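You operate a simulated robot arm through the tools that you are given. There is no shell and no other tool. Be economical: measure what you need, move in short steps, check, and stop when the job is done.

Carry out the task below with a simulated robot arm. There is one attempt and no reset: what you move stays moved.

TASK
Clamp the grey panel, roll out the air bubbles and free it again.
Fine: roller back where it was.

Only the result counts: the job must be done as asked and must still hold three seconds after the hand-in. Knocking over, shifting, dropping, spilling or breaking anything else fails it.

THE ROBOT
A 6-joint arm with a two-finger parallel gripper, fixed in place. Base frame: the origin is at the foot of the arm, x ahead of it, y to its left, z up; the work surface is at about z = 0. Readings come in m, degrees, newtons and seconds.
With the tool pointing down near the work surface it reaches from about 0.14 to 0.58 m from the base axis. Its first joint turns from -66.0 to 66.0 degrees. Payload 2.1 kg.
The TCP is the grasp point between the finger pads, 0.03 m short of the fingertips. In the tool frame z runs along the fingers and y along their closing line. The gripper opens to 0.094 m. The fingers are 0.028 m wide and 0.01 m thick; the gripper's body (0.05 by 0.096 m) begins 0.055 m behind the TCP.
Orientation is that of the tool frame in the base frame, as a unit quaternion [w, x, y, z]. With the fingers straight down and closing along the base's y, the tool's x points along the base's -x, its y along +y and its z along -z.

THE INTERFACE
- The arm moves only by the tool arm_command. Its argument "targets" is text: rows parted by semicolons, each of 7 numbers parted by spaces: the gripper command, from -1 (fully open) to 1 (shut), values between in proportion, then the shift along the tool's x, y, z in units of 30 mm (1.0 is 30 mm), then the turn, a rotation vector about the tool's x, y, z in units of 8 degrees (1.0 is 8 degrees). In form: gripper tx ty tz wx wy wz; .... A call has 1 to 12 rows; each row shifts and turns the commanded pose from where the row before left it, along the tool's axes as they then stand. A call with a number of a shift or a turn outside -1 to 1 is refused whole. Rows are played at 5 a second. More than 0.05 m and 8.6 degrees between two rows, or a gripper value outside its range, and nothing of the call is played. A pose out of reach is approached as far as the arm can. The call stops where the force on the tool passes 50 N (or 10 N more than at its start, if that is more) or the arm is blocked; 0.2 s more then pass. Each finger travels about 0.072 m/s and halts on what it meets, pressing with about 26 N; the grip force reading is that of the motor and also rises with nothing between the fingers. The clock runs only during rows and for 0.2 s after the last one: add rows that do not move to give the fingers time. It gives the time, the measured TCP pose, the force on the tool (base axes), the opening and the grip force at its end, in the units of the frame above (readings bear some noise).
- Cameras (640 x 400 px; columns grow to the right, rows downward): "scene" is fixed at [0.0826, -0.3804, 0.4942]; the picture's right is [0.61, -0.79, 0.00], its down [-0.42, -0.33, -0.85] and it looks along [0.67, 0.52, -0.53] (base axes); focal length 247 px, centre (320, 200). "wrist" rides on the gripper at [-0.037, 0, -0.058] in the tool frame; the picture's right is [0.00, -1.00, 0.00], its down [0.97, 0.00, -0.24] and it looks along [0.24, 0.00, 0.97] (tool axes); focal length 218 px, centre (320, 200). There is no depth. A picture from a camera that has moved, and an enlarged one, comes with that camera's place and axes in the base frame and with its lens. The place of the scene camera against the robot may be out by one fixed shift of up to 0.018 m in any direction.
- snapshot(camera): a new picture of that camera. The clock stands still meanwhile.
- inspect(camera, box): a new picture of the part [left, top, right, bottom] of that camera's present view, enlarged. The clock stands still meanwhile.
- sign_off(): hands the job in; it is judged then, once.

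Go step by step. Nothing tells you positions but the pictures and the camera data: compare them with the known pose of the tool, close in by small moves and look again before you grip or let go. The budget is 120 turns and 84 pictures, counting those below and the enlarged ones. Unless the task says otherwise, let go and move clear before handing in, and close with one line.

The tools are called after "Emit:" as a command line: name --argument value ..., lists and objects as JSON in quotes. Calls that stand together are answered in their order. arm_command: Moves the arm, as the interface text tells. Its arguments: {"type":"object","properties":{"targets":{"type":"string"}},"required":["targets"]} The other tools are called the same way: snapshot (camera) takes a picture; inspect (camera, box) takes an enlarged picture of a part of a camera's view; sign_off () hands the job in.

At the start:

```text
time: 0.0
ee_pos: [0.3343, -0.1814, 0.3137]
ee_rot: [0.002, 0.0, 1.0, 0.0]
force: [0.1, 1.5, 0.1]
width: 0.0941
finger_force: 0.0
```

scene: 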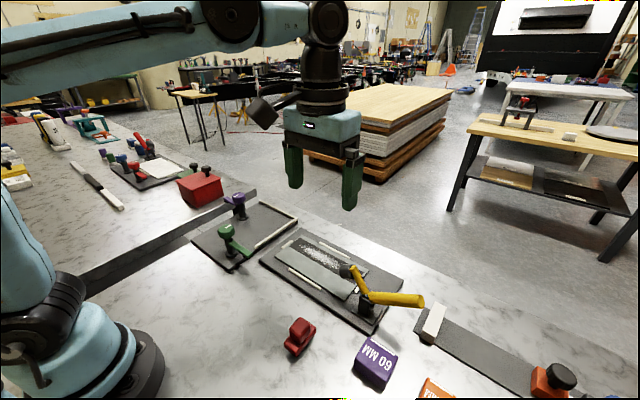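
wrist: 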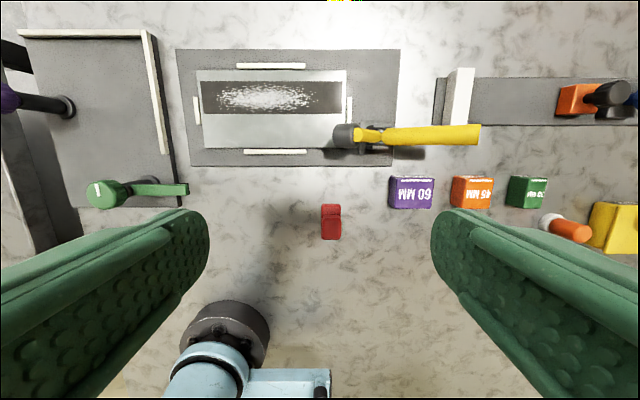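

I see a fixture with a grey panel (white bubble specks) and a yellow-handled clamp. I need close-ups to identify the roller and the clamp mechanism.

Emit:
inspect --camera "wrist" --box '[160, 30, 420, 192]'

Emit:
inspect --camera "wrist" --box '[380, 50, 640, 260]'

Emit:
inspect --camera "scene" --box '[180, 180, 460, 390]'

Emit:
inspect --camera "scene" --box '[0, 90, 260, 260]'

```text
2.46 times, centred on (290, 111) of wrist
camera zoom: at [0.3724, -0.1823, 0.3705], right [0.0, -1.0, 0.0], down [-0.97, 0.0, 0.24], along [-0.24, 0.0, -0.97], focal length 537 px, centre (394, 419)
```

zoom: 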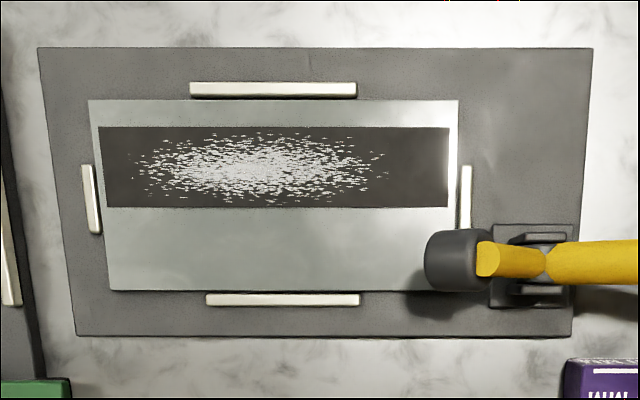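

```text
1.90 times, centred on (510, 155) of wrist
camera zoom: at [0.3724, -0.1823, 0.3705], right [0.0, -1.0, 0.0], down [-0.97, 0.0, 0.24], along [-0.24, 0.0, -0.97], focal length 416 px, centre (-42, 286)
```

zoom: 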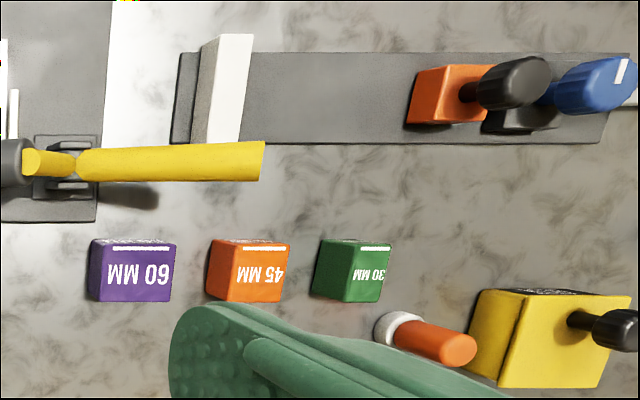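

```text
1.90 times, centred on (320, 285) of scene
camera zoom: at [0.0826, -0.3804, 0.4942], right [0.61, -0.79, 0.0], down [-0.42, -0.33, -0.85], along [0.67, 0.52, -0.53], focal length 471 px, centre (320, 38)
```

zoom: 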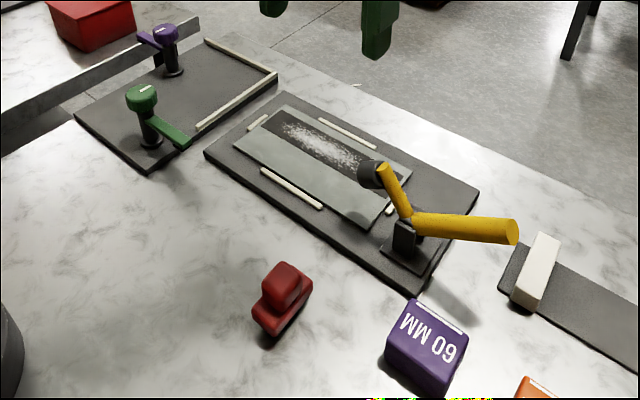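

```text
2.35 times, centred on (130, 175) of scene
camera zoom: at [0.0826, -0.3804, 0.4942], right [0.61, -0.79, 0.0], down [-0.42, -0.33, -0.85], along [0.67, 0.52, -0.53], focal length 582 px, centre (767, 259)
```

zoom: 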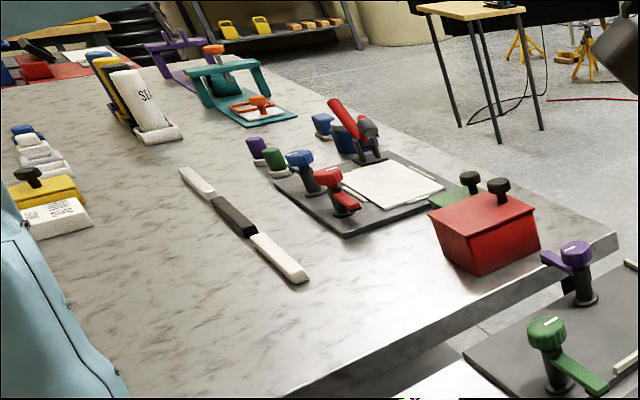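

The clamp seems open (pad raised, yellow handle lying outward). I still have to identify the roller, so I'll zoom on candidates.

Emit:
inspect --camera "wrist" --box '[290, 180, 370, 260]'

Emit:
inspect --camera "wrist" --box '[500, 160, 640, 260]'

Emit:
inspect --camera "scene" --box '[270, 300, 640, 400]'

Emit:
inspect --camera "scene" --box '[330, 240, 440, 330]'

```text
5.00 times, centred on (330, 220) of wrist
camera zoom: at [0.3724, -0.1823, 0.3705], right [0.0, -1.0, 0.0], down [-0.97, 0.0, 0.24], along [-0.24, 0.0, -0.97], focal length 1091 px, centre (270, 100)
```

zoom: 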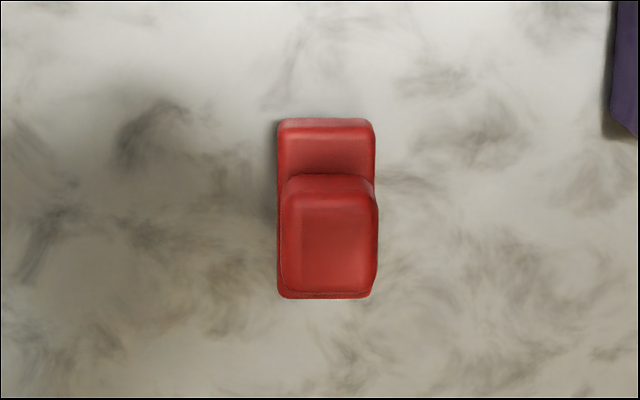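

```text
4.00 times, centred on (570, 210) of wrist
camera zoom: at [0.3724, -0.1823, 0.3705], right [0.0, -1.0, 0.0], down [-0.97, 0.0, 0.24], along [-0.24, 0.0, -0.97], focal length 873 px, centre (-680, 160)
```

zoom: 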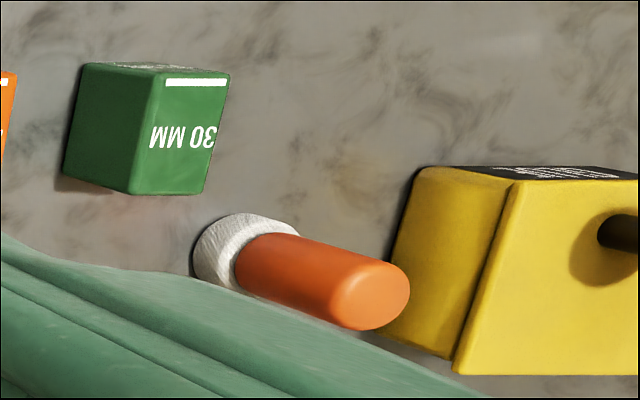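

```text
1.73 times, centred on (455, 350) of scene
camera zoom: at [0.0826, -0.3804, 0.4942], right [0.61, -0.79, 0.0], down [-0.42, -0.33, -0.85], along [0.67, 0.52, -0.53], focal length 428 px, centre (86, -60)
```

zoom: 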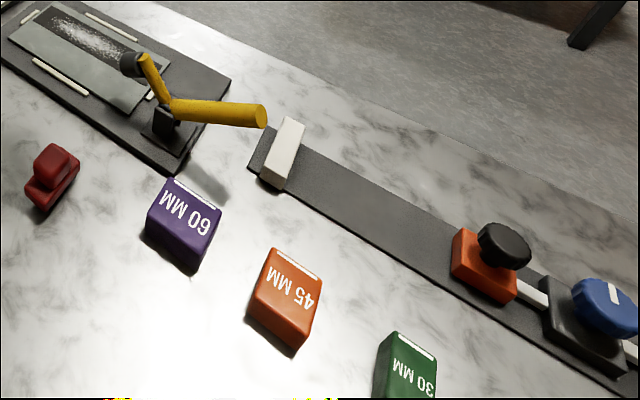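

```text
4.44 times, centred on (385, 285) of scene
camera zoom: at [0.0826, -0.3804, 0.4942], right [0.61, -0.79, 0.0], down [-0.42, -0.33, -0.85], along [0.67, 0.52, -0.53], focal length 1099 px, centre (31, -178)
```

zoom: 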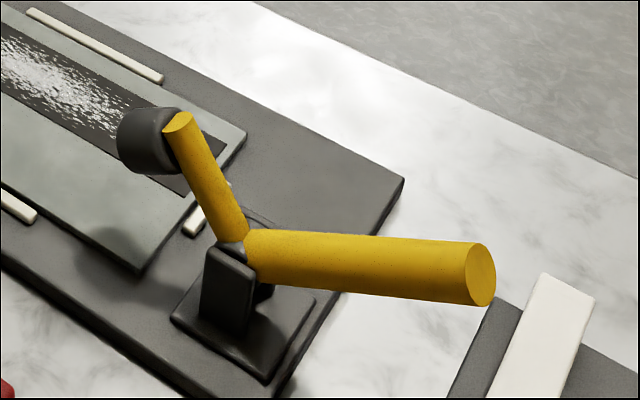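

The red block looks like a sanding/stop block with a grip and the orange-and-white item like a dauber; no clear roller yet. I'll move the wrist camera to the left to survey.

Emit:
arm_command --targets "-1 0 1 0 0 0 0;-1 0 1 0 0 0 0;-1 0 1 0 0 0 0;-1 0 1 0 0 0 0;-1 0 1 0 0 0 0;-1 0 1 0 0 0 0;-1 0 1 0 0 0 0;-1 0 1 0 0 0 0;-1 0 1 0 0 0 0;-1 0 1 0 0 0 0"

Emit:
snapshot --camera "wrist"

Emit:
snapshot --camera "scene"

```text
time: 2.2
ee_pos: [0.3348, 0.1189, 0.3094]
ee_rot: [0.002, 0.0, 1.0, 0.0]
force: [-0.3, 0.0, 0.2]
width: 0.0936
finger_force: 0.1
```

```text
73 pictures are left
camera wrist: at [0.3708, 0.1184, 0.3676], right [0.0, -1.0, 0.0], down [-0.97, 0.0, 0.24], along [-0.24, 0.0, -0.97], focal length 218 px, centre (320, 200)
```

wrist: 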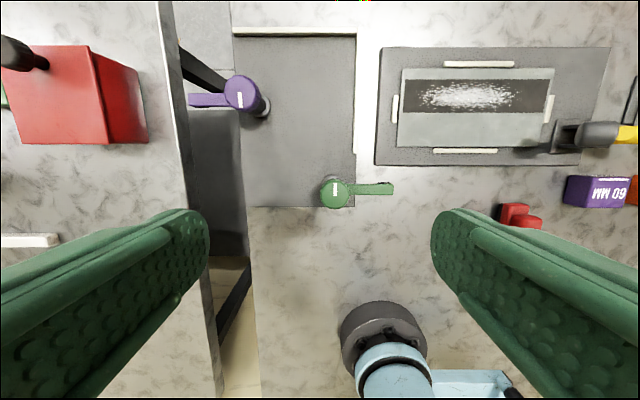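

```text
72 pictures are left
```

scene: 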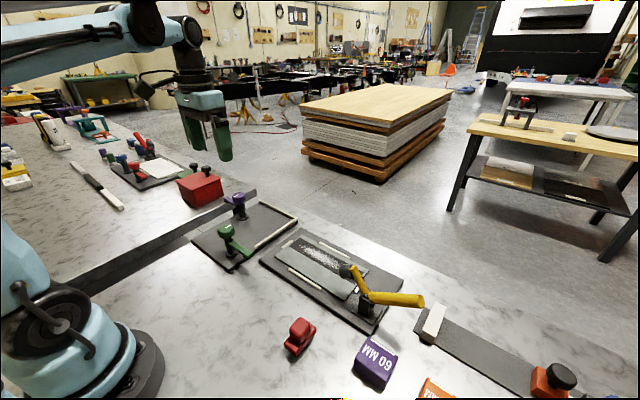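

The left table lies beyond a gap and holds no visible roller. I'll survey the right side.

Emit:
arm_command --targets "-1 0 -1 0 0 0 0;-1 0 -1 0 0 0 0;-1 0 -1 0 0 0 0;-1 0 -1 0 0 0 0;-1 0 -1 0 0 0 0;-1 0 -1 0 0 0 0;-1 0 -1 0 0 0 0;-1 0 -1 0 0 0 0;-1 0 -1 0 0 0 0;-1 0 -1 0 0 0 0"

Emit:
arm_command --targets "-1 0 -1 0 0 0 0;-1 0 -1 0 0 0 0;-1 0 -1 0 0 0 0;-1 0 -1 0 0 0 0;-1 0 -1 0 0 0 0;-1 0 -1 0 0 0 0;-1 0 -1 0 0 0 0"

Emit:
snapshot --camera "wrist"

Emit:
snapshot --camera "scene"

```text
time: 4.4
ee_pos: [0.3342, -0.181, 0.3129]
ee_rot: [0.002, -0.001, 1.0, 0.0]
force: [-0.4, -0.4, -0.9]
width: 0.0943
finger_force: 0.1
```

```text
time: 6.0
ee_pos: [0.3279, -0.382, 0.3051]
ee_rot: [0.001, 0.0, 1.0, -0.001]
force: [-0.6, 0.3, 0.2]
width: 0.0942
finger_force: 0.0
out of reach, approached as far as the arm can: row 7
```

```text
71 pictures are left
camera wrist: at [0.3664, -0.3832, 0.3628], right [0.0, -1.0, 0.0], down [-0.97, 0.0, 0.24], along [-0.24, 0.0, -0.97], focal length 218 px, centre (320, 200)
```

wrist: 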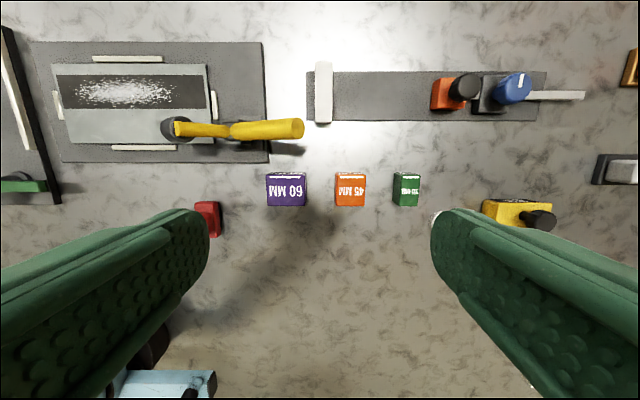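

```text
70 pictures are left
```

scene: 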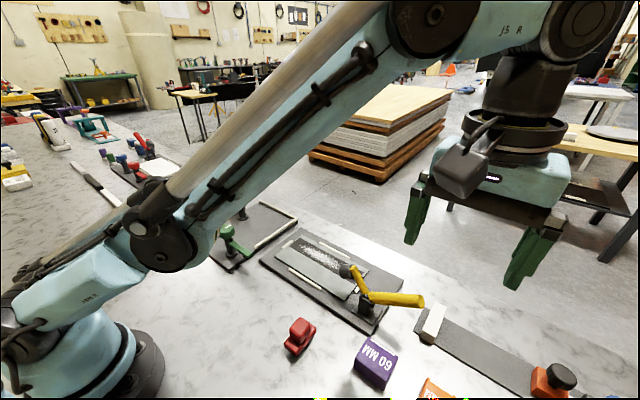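

The orange/white item near the yellow box is the best roller candidate. I'll close the fingers to unblock the view.

Emit:
arm_command --targets "0.9 0 0 0 0 0 0;0.9 0 0 0 0 0 0;0.9 0 0 0 0 0 0;0.9 0 0 0 0 0 0"

Emit:
snapshot --camera "wrist"

Emit:
inspect --camera "wrist" --box '[400, 170, 560, 270]'

```text
time: 7.0
ee_pos: [0.3302, -0.382, 0.3061]
ee_rot: [0.002, -0.001, 1.0, 0.0]
force: [-0.3, 0.3, -0.7]
width: 0.0045
finger_force: 0.0
```

```text
69 pictures are left
camera wrist: at [0.3666, -0.3831, 0.3628], right [0.0, -1.0, 0.0], down [-0.97, 0.0, 0.24], along [-0.24, 0.0, -0.97], focal length 218 px, centre (320, 200)
```

wrist: 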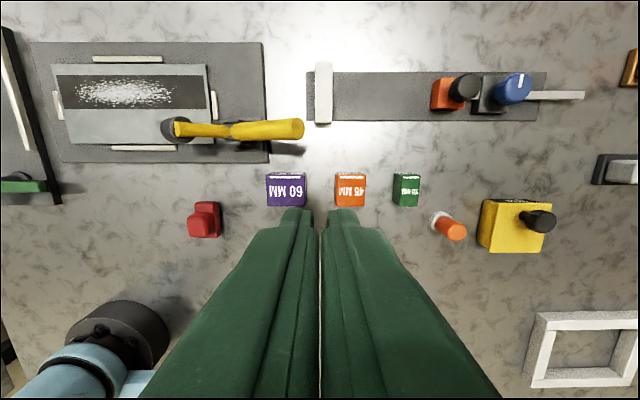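

```text
4.00 times, centred on (480, 220) of wrist
camera zoom: at [0.3666, -0.3831, 0.3628], right [0.0, -1.0, 0.0], down [-0.97, 0.0, 0.24], along [-0.24, 0.0, -0.97], focal length 873 px, centre (-320, 120)
```

zoom: 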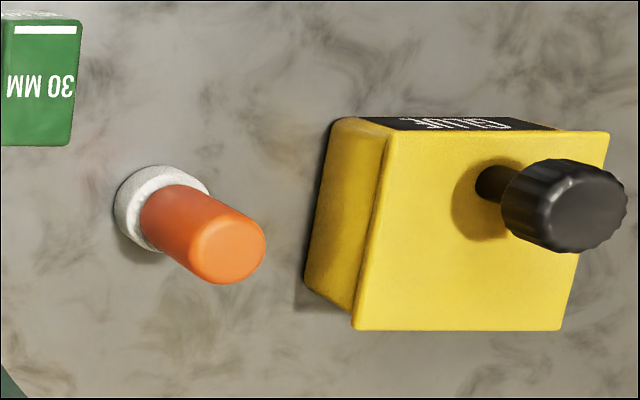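

The glue box and dauber belong together, so that isn't the roller. I'll look closely at the red piece and at the far-left and far-right items.

Emit:
inspect --camera "scene" --box '[270, 305, 334, 369]'

Emit:
inspect --camera "scene" --box '[60, 150, 140, 220]'

Emit:
inspect --camera "wrist" --box '[540, 40, 640, 200]'

Emit:
inspect --camera "wrist" --box '[180, 190, 230, 250]'

```text
6.25 times, centred on (302, 337) of scene
camera zoom: at [0.0826, -0.3804, 0.4942], right [0.61, -0.79, 0.0], down [-0.42, -0.33, -0.85], along [0.67, 0.52, -0.53], focal length 1546 px, centre (432, -656)
```

zoom: 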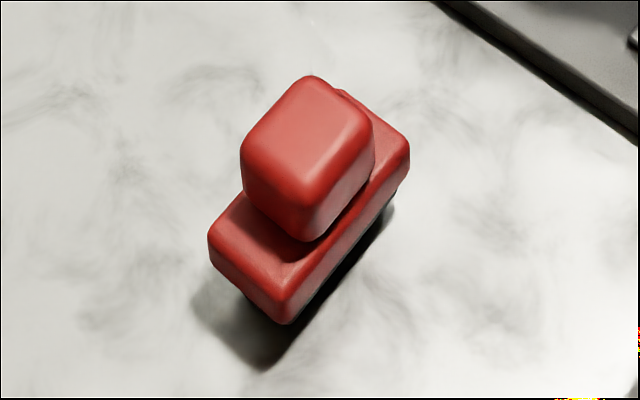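

```text
5.71 times, centred on (100, 185) of scene
camera zoom: at [0.0826, -0.3804, 0.4942], right [0.61, -0.79, 0.0], down [-0.42, -0.33, -0.85], along [0.67, 0.52, -0.53], focal length 1413 px, centre (1577, 286)
```

zoom: 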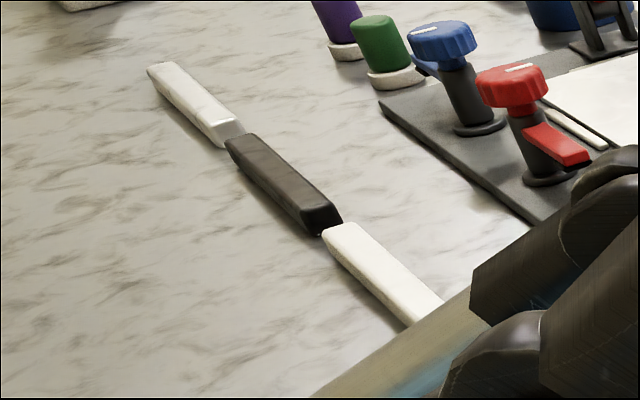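

```text
2.50 times, centred on (590, 120) of wrist
camera zoom: at [0.3666, -0.3831, 0.3628], right [0.0, -1.0, 0.0], down [-0.97, 0.0, 0.24], along [-0.24, 0.0, -0.97], focal length 546 px, centre (-355, 400)
```

zoom: 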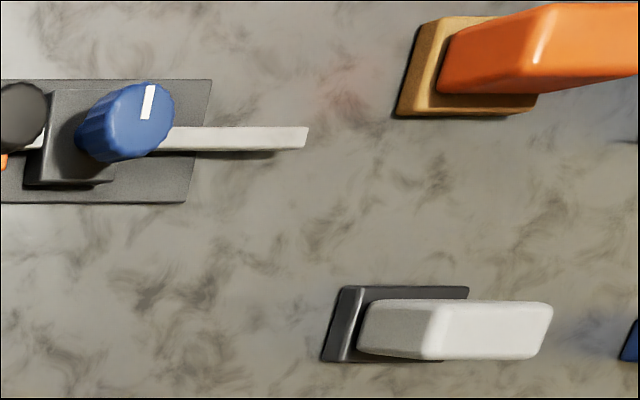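

```text
6.67 times, centred on (205, 220) of wrist
camera zoom: at [0.3666, -0.3831, 0.3628], right [0.0, -1.0, 0.0], down [-0.97, 0.0, 0.24], along [-0.24, 0.0, -0.97], focal length 1455 px, centre (1087, 67)
```

zoom: 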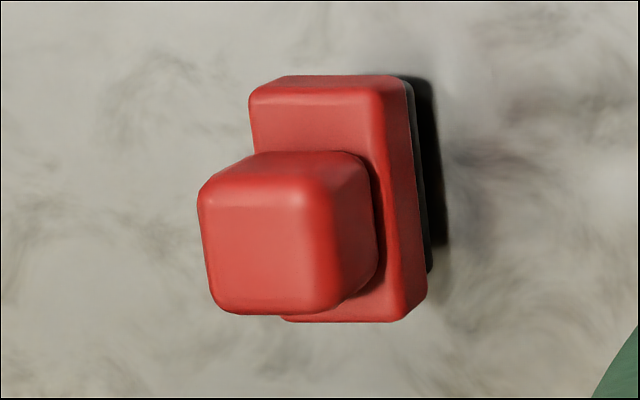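

The red piece is the roller: it has a dark roller under a red housing with a grip, axis along x, at about (0.25, -0.20). The clamp pivot is near (0.387, -0.266, 0.057) and its handle end near (0.385, -0.363, 0.113). I'll turn the tool 90° so the fingers close along x and can pinch the handle.

Emit:
arm_command --targets "-0.3 0 0 0 0 0 1;-0.3 0 0 0 0 0 1;-0.3 0 0 0 0 0 1;-0.3 0 0 0 0 0 1;-0.3 0 0 0 0 0 1;-0.3 0 0 0 0 0 1;-0.3 0 0 0 0 0 1;-0.3 0 0 0 0 0 1;-0.3 0 0 0 0 0 1;-0.3 0 0 0 0 0 1;-0.3 0 0 0 0 0 1;-0.3 0 0 0 0 0 0.25"

```text
time: 9.6
ee_pos: [0.3283, -0.3832, 0.305]
ee_rot: [0.001, 0.708, 0.707, 0.001]
force: [-0.4, -0.3, -0.3]
width: 0.0611
finger_force: 0.2
```

The tool turned as planned. I'll move above the handle at about z=0.17 and look.

Emit:
arm_command --targets "-0.3 0.36 0.48 0.9 0 0 0;-0.3 0.36 0.48 0.9 0 0 0;-0.3 0.36 0.48 0.9 0 0 0;-0.3 0.36 0.48 0.9 0 0 0;-0.3 0 0 0.9 0 0 0"

Emit:
snapshot --camera "wrist"

Emit:
inspect --camera "scene" --box '[300, 130, 500, 340]'

```text
time: 10.8
ee_pos: [0.4084, -0.3605, 0.197]
ee_rot: [0.0, 0.707, 0.707, 0.002]
force: [-1.0, 0.5, 0.8]
width: 0.0608
finger_force: 0.1
out of reach, approached as far as the arm can: row 3, 4, 5
```

```text
63 pictures are left
camera wrist: at [0.4089, -0.3973, 0.2546], right [-1.0, 0.0, 0.0], down [0.0, 0.97, 0.24], along [0.0, 0.24, -0.97], focal length 218 px, centre (320, 200)
```

wrist: 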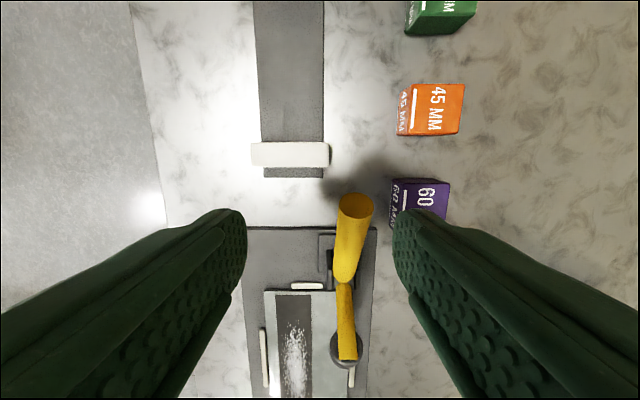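

```text
1.90 times, centred on (400, 235) of scene
camera zoom: at [0.0826, -0.3804, 0.4942], right [0.61, -0.79, 0.0], down [-0.42, -0.33, -0.85], along [0.67, 0.52, -0.53], focal length 471 px, centre (168, 133)
```

zoom: 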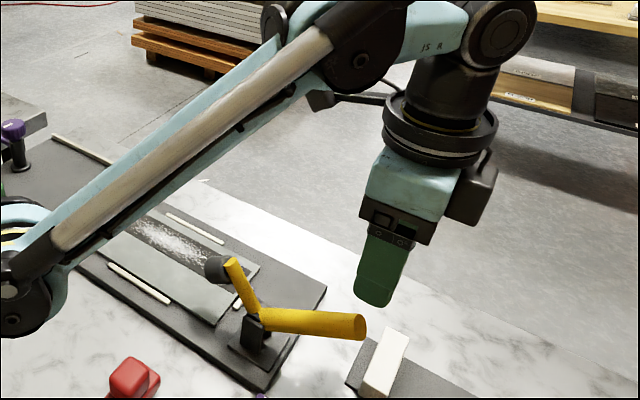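

The handle end is about (0.385, -0.357, 0.11). I'll shift over it and check the pose before descending.

Emit:
arm_command --targets "-0.3 0.5 -0.4 0 0 0 0;-0.3 0.25 -0.38 0 0 0 0;-0.3 0 0 0.5 0 0 0"

```text
time: 11.6
ee_pos: [0.4051, -0.355, 0.2041]
ee_rot: [0.0, 0.707, 0.707, 0.001]
force: [0.6, -0.3, 0.6]
width: 0.0613
finger_force: 0.1
out of reach, approached as far as the arm can: row 1, 2, 3
```

The arm reports out of reach here although the pose should be feasible, perhaps a joint limit tied to this yaw. I'll back up to see where the commanded pose actually is.

Emit:
arm_command --targets "-0.3 0 0 -1 0 0 0;-0.3 0 0 -1 0 0 0"

```text
time: 12.2
ee_pos: [0.4044, -0.3545, 0.2537]
ee_rot: [0.001, 0.707, 0.707, 0.002]
force: [-0.2, 0.2, 0.1]
width: 0.0611
finger_force: 0.0
out of reach, approached as far as the arm can: row 2
```

It looks like a wrist-roll limit (moving toward +y is blocked at this yaw). I'll try the opposite yaw, turning back 180° in two calls.

Emit:
arm_command --targets "-0.3 0 0 0.3 0 0 -1;-0.3 0 0 0 0 0 -1;-0.3 0 0 0 0 0 -1;-0.3 0 0 0 0 0 -1;-0.3 0 0 0 0 0 -1;-0.3 0 0 0 0 0 -1;-0.3 0 0 0 0 0 -1;-0.3 0 0 0 0 0 -1;-0.3 0 0 0 0 0 -1;-0.3 0 0 0 0 0 -1;-0.3 0 0 0 0 0 -1;-0.3 0 0 0 0 0 -1"

Emit:
arm_command --targets "-0.3 0 0 0 0 0 -1;-0.3 0 0 0 0 0 -1;-0.3 0 0 0 0 0 -1;-0.3 0 0 0 0 0 -1;-0.3 0 0 0 0 0 -1;-0.3 0 0 0 0 0 -1;-0.3 0 0 0 0 0 -1;-0.3 0 0 0 0 0 -1;-0.3 0 0 0 0 0 -1;-0.3 0 0 0 0 0 -1;-0.3 0 0 0 0 0 -0.5"

```text
time: 14.8
ee_pos: [0.4057, -0.3537, 0.2448]
ee_rot: [0.001, -0.054, 0.999, 0.0]
force: [0.1, 0.7, -0.3]
width: 0.0612
finger_force: 0.0
```

```text
time: 17.2
ee_pos: [0.4049, -0.3548, 0.2454]
ee_rot: [-0.001, 0.708, -0.707, 0.001]
force: [-0.9, 0.2, 0.0]
width: 0.0612
finger_force: 0.1
```

The opposite yaw works (tool x is now -y, tool y is -x). I'll move to above the handle.

Emit:
arm_command --targets "-0.3 -0.28 0.33 0.9 0 0 0;-0.3 -0.28 0.33 0.9 0 0 0;-0.3 0 0 0.9 0 0 0"

Emit:
snapshot --camera "wrist"

Emit:
inspect --camera "scene" --box '[300, 130, 500, 340]'

```text
time: 18.0
ee_pos: [0.4087, -0.3587, 0.1968]
ee_rot: [-0.001, 0.708, -0.707, 0.0]
force: [0.6, 0.5, 0.3]
width: 0.0611
finger_force: 0.0
out of reach, approached as far as the arm can: row 2, 3
```

```text
61 pictures are left
camera wrist: at [0.4098, -0.3223, 0.2546], right [1.0, 0.0, 0.0], down [0.0, -0.97, 0.24], along [0.0, -0.24, -0.97], focal length 218 px, centre (320, 200)
```

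wrist: 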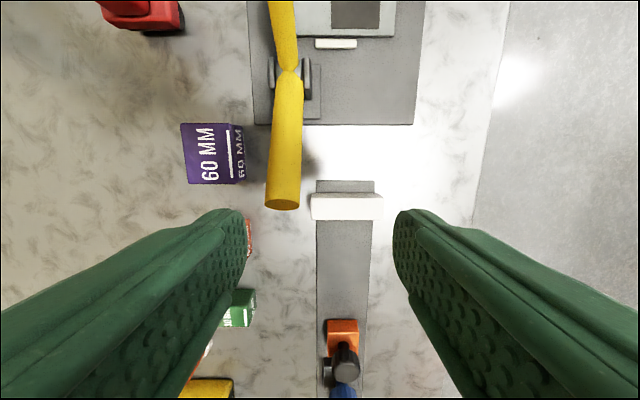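

```text
1.90 times, centred on (400, 235) of scene
camera zoom: at [0.0826, -0.3804, 0.4942], right [0.61, -0.79, 0.0], down [-0.42, -0.33, -0.85], along [0.67, 0.52, -0.53], focal length 471 px, centre (168, 133)
```

zoom: 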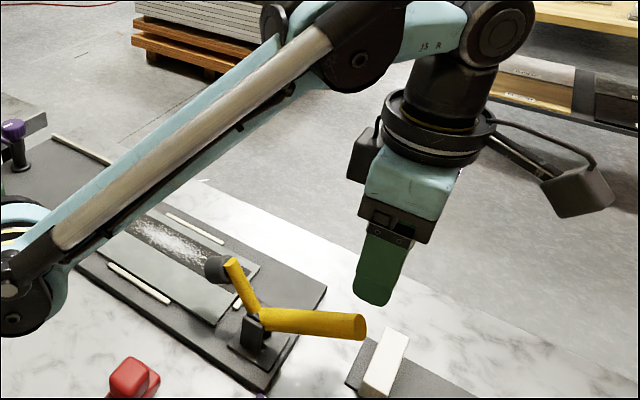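

The same stop point with either yaw: the arm appears to have gone elbow-down when stretched at the survey edge, which limits lowering. I'll stretch it out again up high and come back in, to recover the elbow-up posture.

Emit:
arm_command --targets "-0.3 0 0 -1 0 0 0;-0.3 0 0 -1 0 0 0;-0.3 0 0 -1 0 0 0;-0.3 0 0 -1 0 0 0;-0.3 0 0 -1 0 0 0;-0.3 -1 0 0 0 0 0;-0.3 -1 0.5 0 0 0 0;-0.3 -1 0.5 0 0 0 0;-0.3 -1 0.5 0 0 0 0"

Emit:
snapshot --camera "scene"

```text
time: 20.0
ee_pos: [0.3765, -0.237, 0.3385]
ee_rot: [0.0, 0.707, -0.707, -0.001]
force: [0.4, 0.3, 0.0]
width: 0.061
finger_force: 0.0
out of reach, approached as far as the arm can: row 2, 3, 4, 5, 7, 8, 9
```

```text
59 pictures are left
```

scene: 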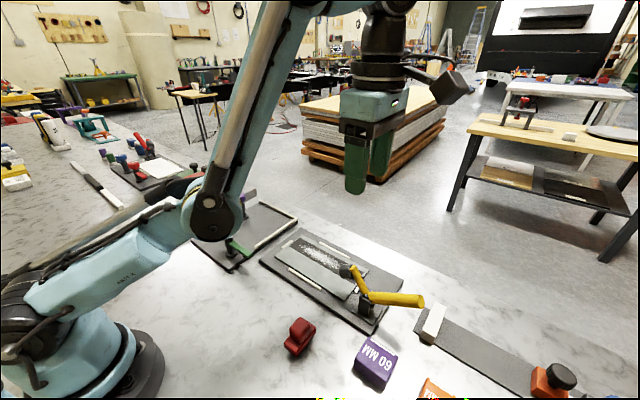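

Still elbow-down. I'll push past full extension and come back, then look again.

Emit:
arm_command --targets "-0.3 0 -1 0 0 0 0;-0.3 0 -1 0 0 0 0;-0.3 0 -1 0 0 0 0;-0.3 0 -1 0 0 0 0;-0.3 0 -1 0 0 0 0;-0.3 0 1 0 0 0 0;-0.3 0 1 0 0 0 0;-0.3 0 1 0 0 0 0;-0.3 0 1 0 0 0 0;-0.3 0 1 0 0 0 0"

Emit:
snapshot --camera "scene"

```text
time: 22.2
ee_pos: [0.3623, -0.2621, 0.3325]
ee_rot: [-0.002, 0.707, -0.707, -0.001]
force: [-0.3, -0.7, -0.6]
width: 0.0611
finger_force: 0.0
out of reach, approached as far as the arm can: row 2, 3, 4, 5, 7, 8, 9, 10
```

```text
58 pictures are left
```

scene: 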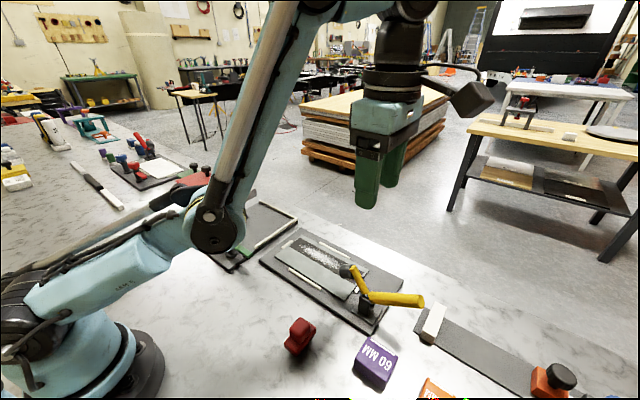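

Still elbow-down. Perhaps each overshoot toggles the elbow; I'll try a single overshoot and return.

Emit:
arm_command --targets "-0.3 0 -1 0 0 0 0;-0.3 0 -1 0 0 0 0;-0.3 0 1 0 0 0 0;-0.3 0 1 0 0 0 0;-0.3 0 1 0 0 0 0;-0.3 0 1 0 0 0 0"

```text
time: 23.6
ee_pos: [0.3259, -0.2912, 0.3535]
ee_rot: [-0.001, 0.707, -0.707, 0.001]
force: [-0.8, -0.4, -0.1]
width: 0.0609
finger_force: 0.0
out of reach, approached as far as the arm can: row 2, 4, 5, 6
```

Still limited on the inner side. I'll try an overshoot upward, then radially inward.

Emit:
arm_command --targets "-0.3 0 0 -1 0 0 0;-0.3 0 0 -1 0 0 0;-0.3 0 0 -1 0 0 0;-0.3 -0.667 0.745 0 0 0 0;-0.3 -0.667 0.745 0 0 0 0;-0.3 -0.667 0.745 0 0 0 0;-0.3 -0.667 0.745 0 0 0 0;-0.3 -0.667 0.745 0 0 0 0"

Emit:
snapshot --camera "scene"

```text
time: 25.4
ee_pos: [0.2566, -0.2285, 0.4402]
ee_rot: [0.002, -0.707, 0.707, -0.001]
force: [0.5, -0.4, -0.4]
width: 0.0614
finger_force: 0.0
out of reach, approached as far as the arm can: row 2, 3, 4, 5, 6, 7, 8
```

```text
57 pictures are left
```

scene: 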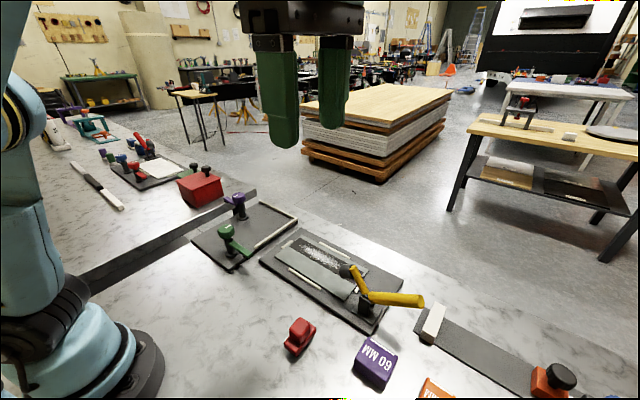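

The arm is elbow-up again. I'll descend here first and then go out low, avoiding over-extension.

Emit:
arm_command --targets "-0.3 0 0 1 0 0 0;-0.3 0 0 1 0 0 0;-0.3 0 0 1 0 0 0;-0.3 0 0 1 0 0 0;-0.3 0 0 1 0 0 0;-0.3 0 0 1 0 0 0;-0.3 0 0 1 0 0 0"

Emit:
arm_command --targets "-0.3 0.73 -0.85 0 0 0 0;-0.3 0.73 -0.85 0 0 0 0;-0.3 0.73 -0.85 0 0 0 0;-0.3 0.73 -0.85 0.6 0 0 0;-0.3 0.73 -0.85 0.6 0 0 0"

Emit:
snapshot --camera "wrist"

```text
time: 27.0
ee_pos: [0.252, -0.2237, 0.2233]
ee_rot: [-0.002, 0.707, -0.707, 0.001]
force: [-0.2, 0.2, 0.7]
width: 0.0609
finger_force: 0.2
```

```text
time: 28.2
ee_pos: [0.3807, -0.3355, 0.1869]
ee_rot: [-0.001, 0.707, -0.707, 0.0]
force: [-0.6, -0.8, 0.5]
width: 0.0611
finger_force: 0.1
```

```text
56 pictures are left
camera wrist: at [0.3816, -0.2981, 0.245], right [1.0, 0.0, 0.0], down [0.0, -0.97, 0.24], along [0.0, -0.24, -0.97], focal length 218 px, centre (320, 200)
```

wrist: 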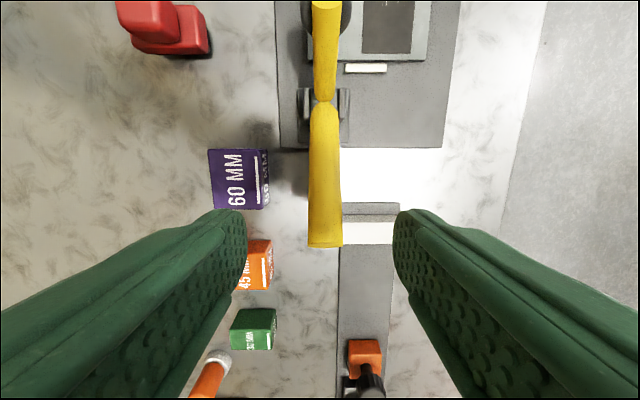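

The handle is centred between the fingers. I'll descend to z≈0.10 around it.

Emit:
arm_command --targets "-0.3 0 -0.13 0.9 0 0 0;-0.3 0 0 0.9 0 0 0;-0.3 0 0 0.9 0 0 0;-0.3 0 0 0.1 0 0 0"

Emit:
snapshot --camera "wrist"

Emit:
inspect --camera "scene" --box '[300, 180, 500, 340]'

```text
time: 29.2
ee_pos: [0.384, -0.3329, 0.1052]
ee_rot: [0.002, -0.707, 0.707, -0.002]
force: [-0.4, 0.3, -0.2]
width: 0.0611
finger_force: 0.1
```

```text
55 pictures are left
camera wrist: at [0.384, -0.2968, 0.1623], right [1.0, 0.0, 0.0], down [0.0, -0.97, 0.24], along [0.0, -0.24, -0.97], focal length 218 px, centre (320, 200)
```

wrist: 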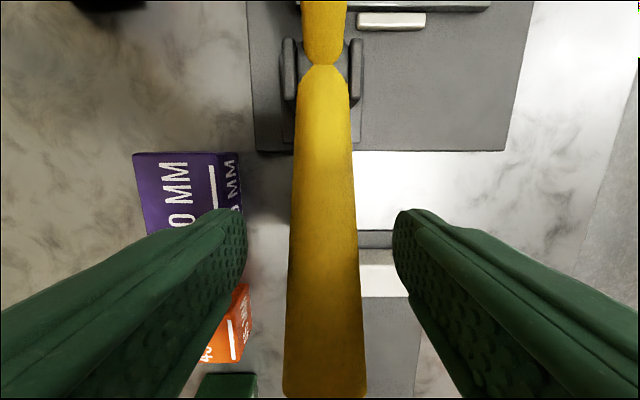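

```text
2.50 times, centred on (400, 260) of scene
camera zoom: at [0.0826, -0.3804, 0.4942], right [0.61, -0.79, 0.0], down [-0.42, -0.33, -0.85], along [0.67, 0.52, -0.53], focal length 618 px, centre (120, 50)
```

zoom: 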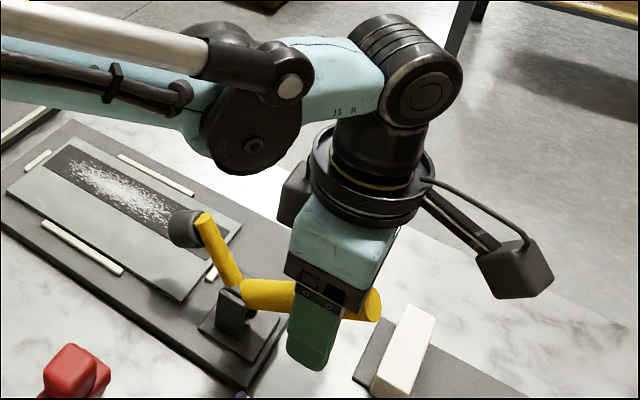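

The fingers straddle the handle. I'll close on it and check the grip.

Emit:
arm_command --targets "0.7 0 0 0 0 0 0;0.7 0 0 0 0 0 0;0.7 0 0 0 0 0 0;0.7 0 0 0 0 0 0"

```text
time: 30.2
ee_pos: [0.3852, -0.3328, 0.105]
ee_rot: [-0.002, 0.708, -0.706, 0.002]
force: [20.0, -4.5, -1.7]
width: 0.027
finger_force: 44.7
```

The grip holds (27 mm) with a side load of 20 N; I'll ease 2 mm toward +x and start the arc.

Emit:
arm_command --targets "0.7 0 -0.07 0 0 0 0;0.7 -0.155 0 -0.18 0 0 0;0.7 -0.155 0 -0.18 0 0 0"

```text
time: 31.0
ee_pos: [0.3845, -0.3244, 0.116]
ee_rot: [-0.001, 0.707, -0.707, 0.002]
force: [7.6, -9.3, -11.5]
width: 0.0272
finger_force: 44.7
```

The handle is following with modest force. I'll continue along the arc.

Emit:
arm_command --targets "0.7 -0.185 0 -0.153 0 0 0;0.7 -0.185 0 -0.153 0 0 0;0.7 -0.208 0 -0.117 0 0 0;0.7 -0.208 0 -0.117 0 0 0"

Emit:
inspect --camera "scene" --box '[300, 180, 500, 340]'

```text
time: 32.0
ee_pos: [0.3857, -0.3005, 0.1325]
ee_rot: [-0.001, -0.707, 0.707, -0.005]
force: [6.1, -21.8, 12.2]
width: 0.0269
finger_force: 45.3
```

```text
2.50 times, centred on (400, 260) of scene
camera zoom: at [0.0825, -0.3804, 0.4942], right [0.61, -0.79, 0.0], down [-0.42, -0.33, -0.85], along [0.67, 0.52, -0.53], focal length 618 px, centre (120, 50)
```

zoom: 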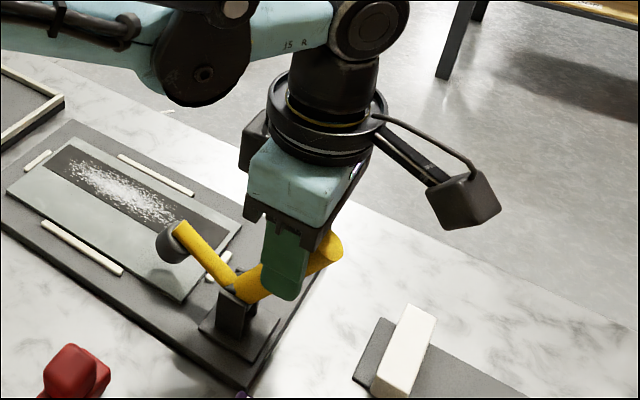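

The pad is coming down as the handle rises. Continuing.

Emit:
arm_command --targets "0.7 -0.226 0 -0.09 0 0 0;0.7 -0.226 0 -0.09 0 0 0;0.7 -0.236 0 -0.05 0 0 0;0.7 -0.236 0 -0.03 0 0 0"

Emit:
inspect --camera "scene" --box '[300, 180, 500, 340]'

```text
time: 33.0
ee_pos: [0.3839, -0.272, 0.1403]
ee_rot: [0.002, 0.707, -0.707, 0.002]
force: [0.9, -21.1, 35.4]
width: 0.0271
finger_force: 45.3
```

```text
2.50 times, centred on (400, 260) of scene
camera zoom: at [0.0825, -0.3803, 0.4943], right [0.61, -0.79, 0.0], down [-0.42, -0.33, -0.85], along [0.67, 0.52, -0.53], focal length 618 px, centre (120, 50)
```

zoom: 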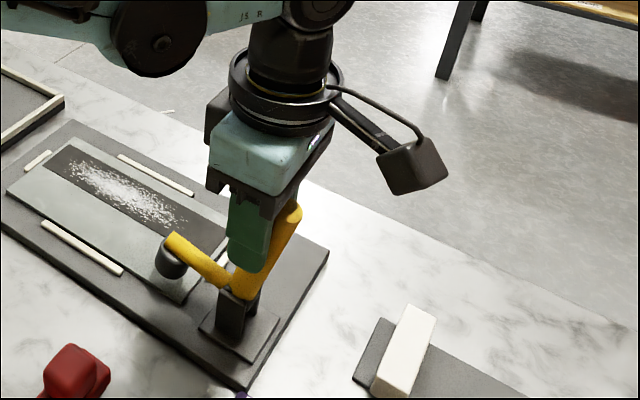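

There is an upward load of 35 N, so my arc is a bit low; I'll rise a few mm and continue.

Emit:
arm_command --targets "0.7 -0.1 0 -0.13 0 0 0;0.7 -0.2 0 -0.08 0 0 0;0.7 -0.2 0 -0.03 0 0 0"

Emit:
inspect --camera "scene" --box '[300, 180, 500, 340]'

```text
time: 33.7
ee_pos: [0.3836, -0.2597, 0.1437]
ee_rot: [-0.001, 0.708, -0.706, -0.001]
force: [1.4, 0.0, -7.9]
width: 0.0268
finger_force: 44.9
stopped in row 3: the force on the tool passed its limit (the readings are from after the stop); the commanded pose is now the measured one
```

```text
2.50 times, centred on (400, 260) of scene
camera zoom: at [0.0827, -0.3804, 0.4941], right [0.61, -0.79, 0.0], down [-0.42, -0.33, -0.85], along [0.67, 0.52, -0.53], focal length 618 px, centre (120, 50)
```

zoom: 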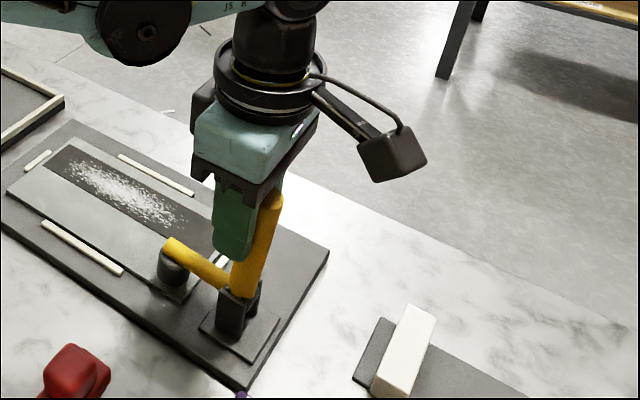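

The force limit was hit, so the pad likely touches the panel. I'll check closely.

Emit:
inspect --camera "scene" --box '[330, 240, 410, 310]'

Emit:
snapshot --camera "wrist"

```text
5.71 times, centred on (370, 275) of scene
camera zoom: at [0.0827, -0.3804, 0.4941], right [0.61, -0.79, 0.0], down [-0.42, -0.33, -0.85], along [0.67, 0.52, -0.53], focal length 1413 px, centre (34, -229)
```

zoom: 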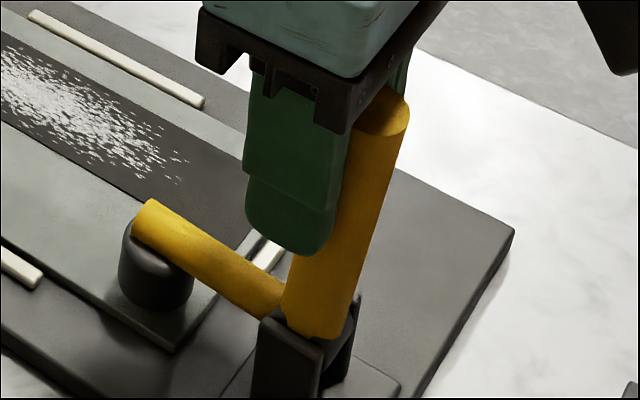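

```text
49 pictures are left
camera wrist: at [0.3853, -0.2236, 0.2011], right [1.0, 0.0, 0.0], down [0.0, -0.97, 0.24], along [0.0, -0.24, -0.97], focal length 218 px, centre (320, 200)
```

wrist: 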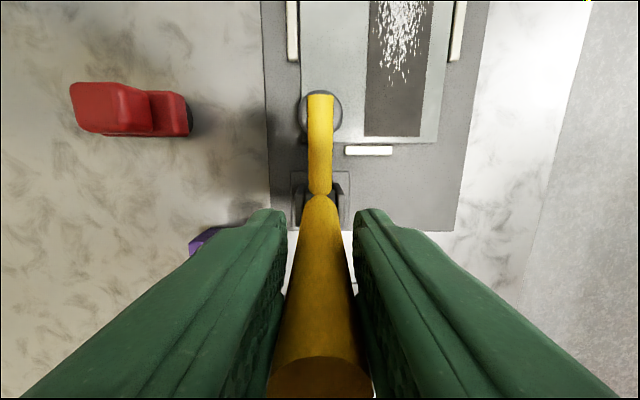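

The handle still leans outward a little, with its tip close to the palm. I'll open, rise 15 mm and see whether the clamp stays.

Emit:
arm_command --targets "-0.2 0 0 0 0 0 0;-0.2 0 0 0 0 0 0;-0.2 0 0 0 0 0 0;-0.2 0 0 -0.5 0 0 0;-0.2 0 0 0 0 0 0"

Emit:
snapshot --camera "wrist"

Emit:
inspect --camera "scene" --box '[330, 240, 410, 310]'

```text
time: 34.9
ee_pos: [0.3842, -0.2604, 0.1593]
ee_rot: [-0.001, 0.708, -0.707, -0.001]
force: [-0.5, -0.1, -1.0]
width: 0.0564
finger_force: 0.1
```

```text
48 pictures are left
camera wrist: at [0.3849, -0.2238, 0.2167], right [1.0, 0.0, 0.0], down [0.0, -0.97, 0.24], along [0.0, -0.24, -0.97], focal length 218 px, centre (320, 200)
```

wrist: 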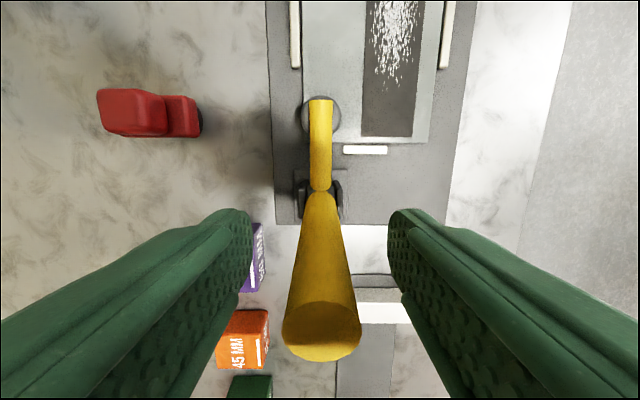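

```text
5.71 times, centred on (370, 275) of scene
camera zoom: at [0.0826, -0.3804, 0.4942], right [0.61, -0.79, 0.0], down [-0.42, -0.33, -0.85], along [0.67, 0.52, -0.53], focal length 1413 px, centre (34, -229)
```

zoom: 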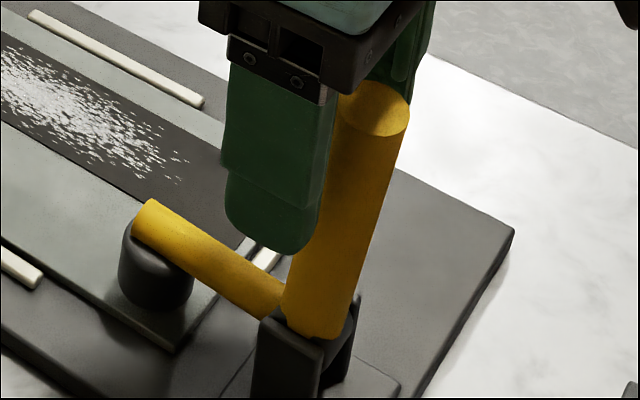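

The handle stayed up, nearly vertical. I'll re-grip and push a little further to verify it's at its stop.

Emit:
arm_command --targets "0.7 0 0 0 0 0 0;0.7 0 0 0 0 0 0;0.7 0 0 0 0 0 0;0.7 -0.1 0 0 0 0 0;0.7 -0.1 0 0 0 0 0;0.7 -0.1 0 0 0 0 0"

```text
time: 36.3
ee_pos: [0.386, -0.2507, 0.1589]
ee_rot: [0.0, 0.708, -0.706, -0.001]
force: [4.4, -11.3, 17.8]
width: 0.0266
finger_force: 44.7
```

It moved another 9 mm with little force, so it wasn't at the stop. I'll keep pushing in small steps.

Emit:
arm_command --targets "0.7 -0.1 0 -0.02 0 0 0;0.7 -0.1 0 0 0 0 0;0.7 -0.1 0 0 0 0 0;0.7 -0.1 0 0.02 0 0 0"

Emit:
inspect --camera "scene" --box '[330, 240, 410, 310]'

```text
time: 37.3
ee_pos: [0.3863, -0.2373, 0.1586]
ee_rot: [-0.002, 0.707, -0.707, -0.002]
force: [-0.4, -0.6, -0.2]
width: 0.014
finger_force: 0.1
```

```text
5.71 times, centred on (370, 275) of scene
camera zoom: at [0.0826, -0.3804, 0.4942], right [0.61, -0.79, 0.0], down [-0.42, -0.33, -0.85], along [0.67, 0.52, -0.53], focal length 1413 px, centre (34, -229)
```

zoom: 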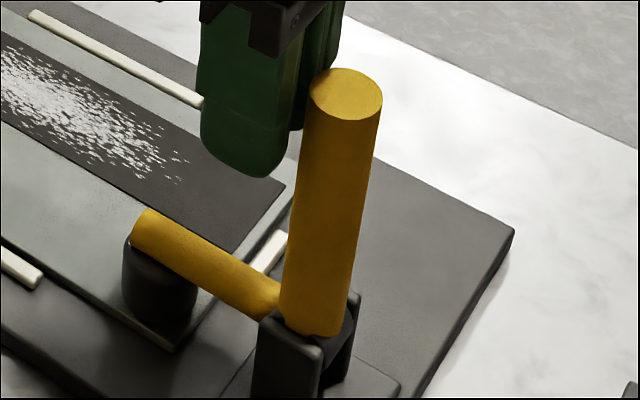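

The fingers slipped off the tip, with the handle now upright and the pad flat on the panel. I'll verify by pushing from the outside with closed fingers.

Emit:
arm_command --targets "1 0 0 -1 0 0 0;1 0 0 -0.6 0 0 0;1 1 0 0 0 0 0;1 1 0 0 0 0 0;1 1 0 0 0 0 0;1 0 0 0.85 0 0 0;1 0 0 0.85 0 0 0"

Emit:
snapshot --camera "wrist"

Emit:
inspect --camera "scene" --box '[310, 200, 430, 310]'

```text
time: 38.9
ee_pos: [0.3837, -0.328, 0.1573]
ee_rot: [-0.001, 0.708, -0.707, -0.002]
force: [-0.2, 0.0, 0.3]
width: 0.0001
finger_force: 25.8
```

```text
45 pictures are left
camera wrist: at [0.3841, -0.2915, 0.2142], right [1.0, 0.0, 0.0], down [0.0, -0.97, 0.24], along [0.0, -0.24, -0.97], focal length 218 px, centre (320, 200)
```

wrist: 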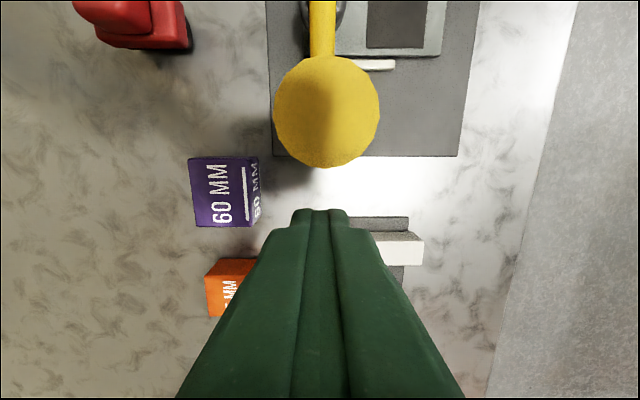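

```text
3.64 times, centred on (370, 255) of scene
camera zoom: at [0.0826, -0.3804, 0.4942], right [0.61, -0.79, 0.0], down [-0.42, -0.33, -0.85], along [0.67, 0.52, -0.53], focal length 899 px, centre (138, 0)
```

zoom: 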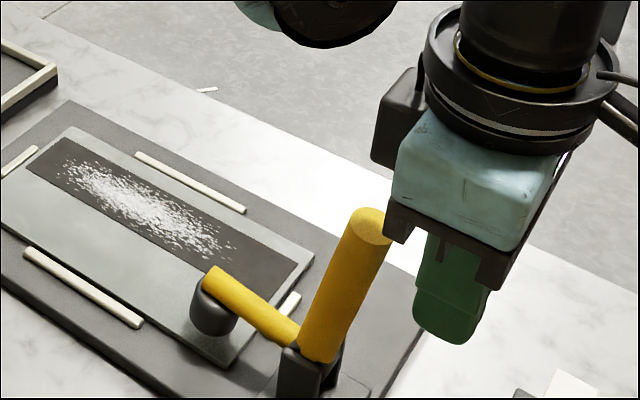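

The handle leaned back to about 80° (dragged or sprung). I'll push it from the outside in small steps and watch the force.

Emit:
arm_command --targets "1 -0.3 0 0.1 0 0 0;1 -0.3 0 0.1 0 0 0;1 -0.2 0 0 0 0 0;1 -0.2 0 0 0 0 0;1 -0.2 0 0 0 0 0"

```text
time: 40.1
ee_pos: [0.3849, -0.2932, 0.1487]
ee_rot: [-0.001, 0.708, -0.706, -0.001]
force: [-0.1, -0.4, 1.3]
width: 0.0002
finger_force: 26.5
```

Emit:
arm_command --targets "1 -0.15 0 0 0 0 0;1 -0.15 0 0 0 0 0;1 -0.15 0 0 0 0 0;1 -0.15 0 0 0 0 0"

Emit:
snapshot --camera "wrist"

```text
time: 40.8
ee_pos: [0.3844, -0.2912, 0.1503]
ee_rot: [-0.003, -0.705, 0.709, -0.008]
force: [2.2, -8.1, -0.5]
width: 0.0002
finger_force: 26.1
stopped in row 3: the force on the tool passed its limit (the readings are from after the stop); the commanded pose is now the measured one
```

```text
43 pictures are left
camera wrist: at [0.3847, -0.2539, 0.207], right [1.0, -0.01, 0.01], down [-0.01, -0.97, 0.25], along [0.0, -0.25, -0.97], focal length 218 px, centre (320, 200)
```

wrist: 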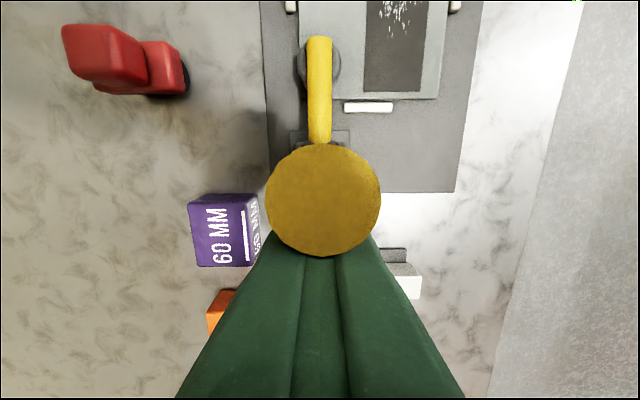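

The push hit a hard stop with the handle vertical. I'll back off and see whether it holds.

Emit:
arm_command --targets "1 0.5 0 0 0 0 0;1 0.5 0 0 0 0 0;1 0 0 0 0 0 0;1 0 0 0 0 0 0;1 0 0 0 0 0 0"

Emit:
snapshot --camera "wrist"

Emit:
inspect --camera "scene" --box '[310, 200, 430, 310]'

```text
time: 42.0
ee_pos: [0.3838, -0.32, 0.15]
ee_rot: [-0.002, -0.705, 0.709, -0.006]
force: [0.2, -0.2, -0.6]
width: 0.0
finger_force: 25.9
```

```text
42 pictures are left
camera wrist: at [0.3849, -0.2827, 0.2074], right [1.0, -0.01, 0.0], down [-0.01, -0.97, 0.25], along [0.0, -0.25, -0.97], focal length 218 px, centre (320, 200)
```

wrist: 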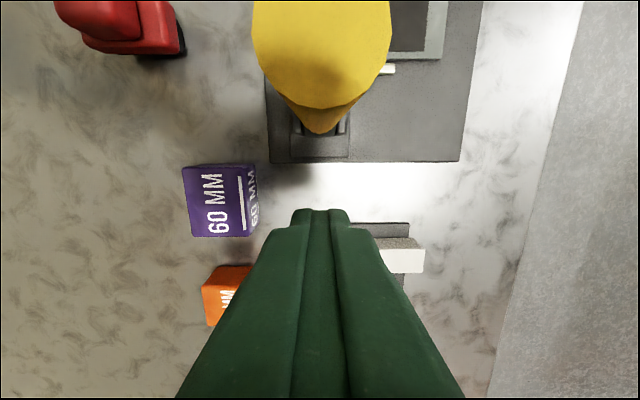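

```text
3.64 times, centred on (370, 255) of scene
camera zoom: at [0.0826, -0.3804, 0.4942], right [0.61, -0.79, 0.0], down [-0.42, -0.33, -0.85], along [0.67, 0.52, -0.53], focal length 899 px, centre (138, 0)
```

zoom: 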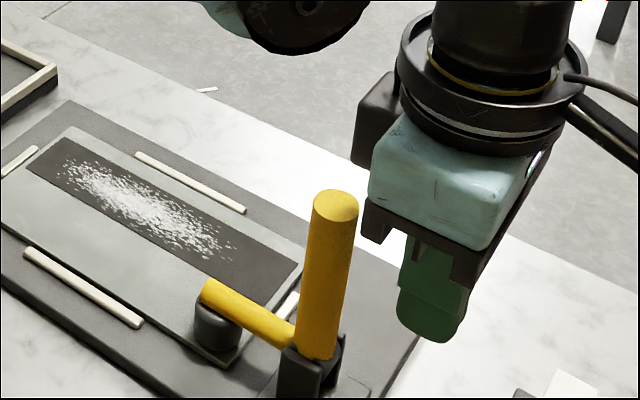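

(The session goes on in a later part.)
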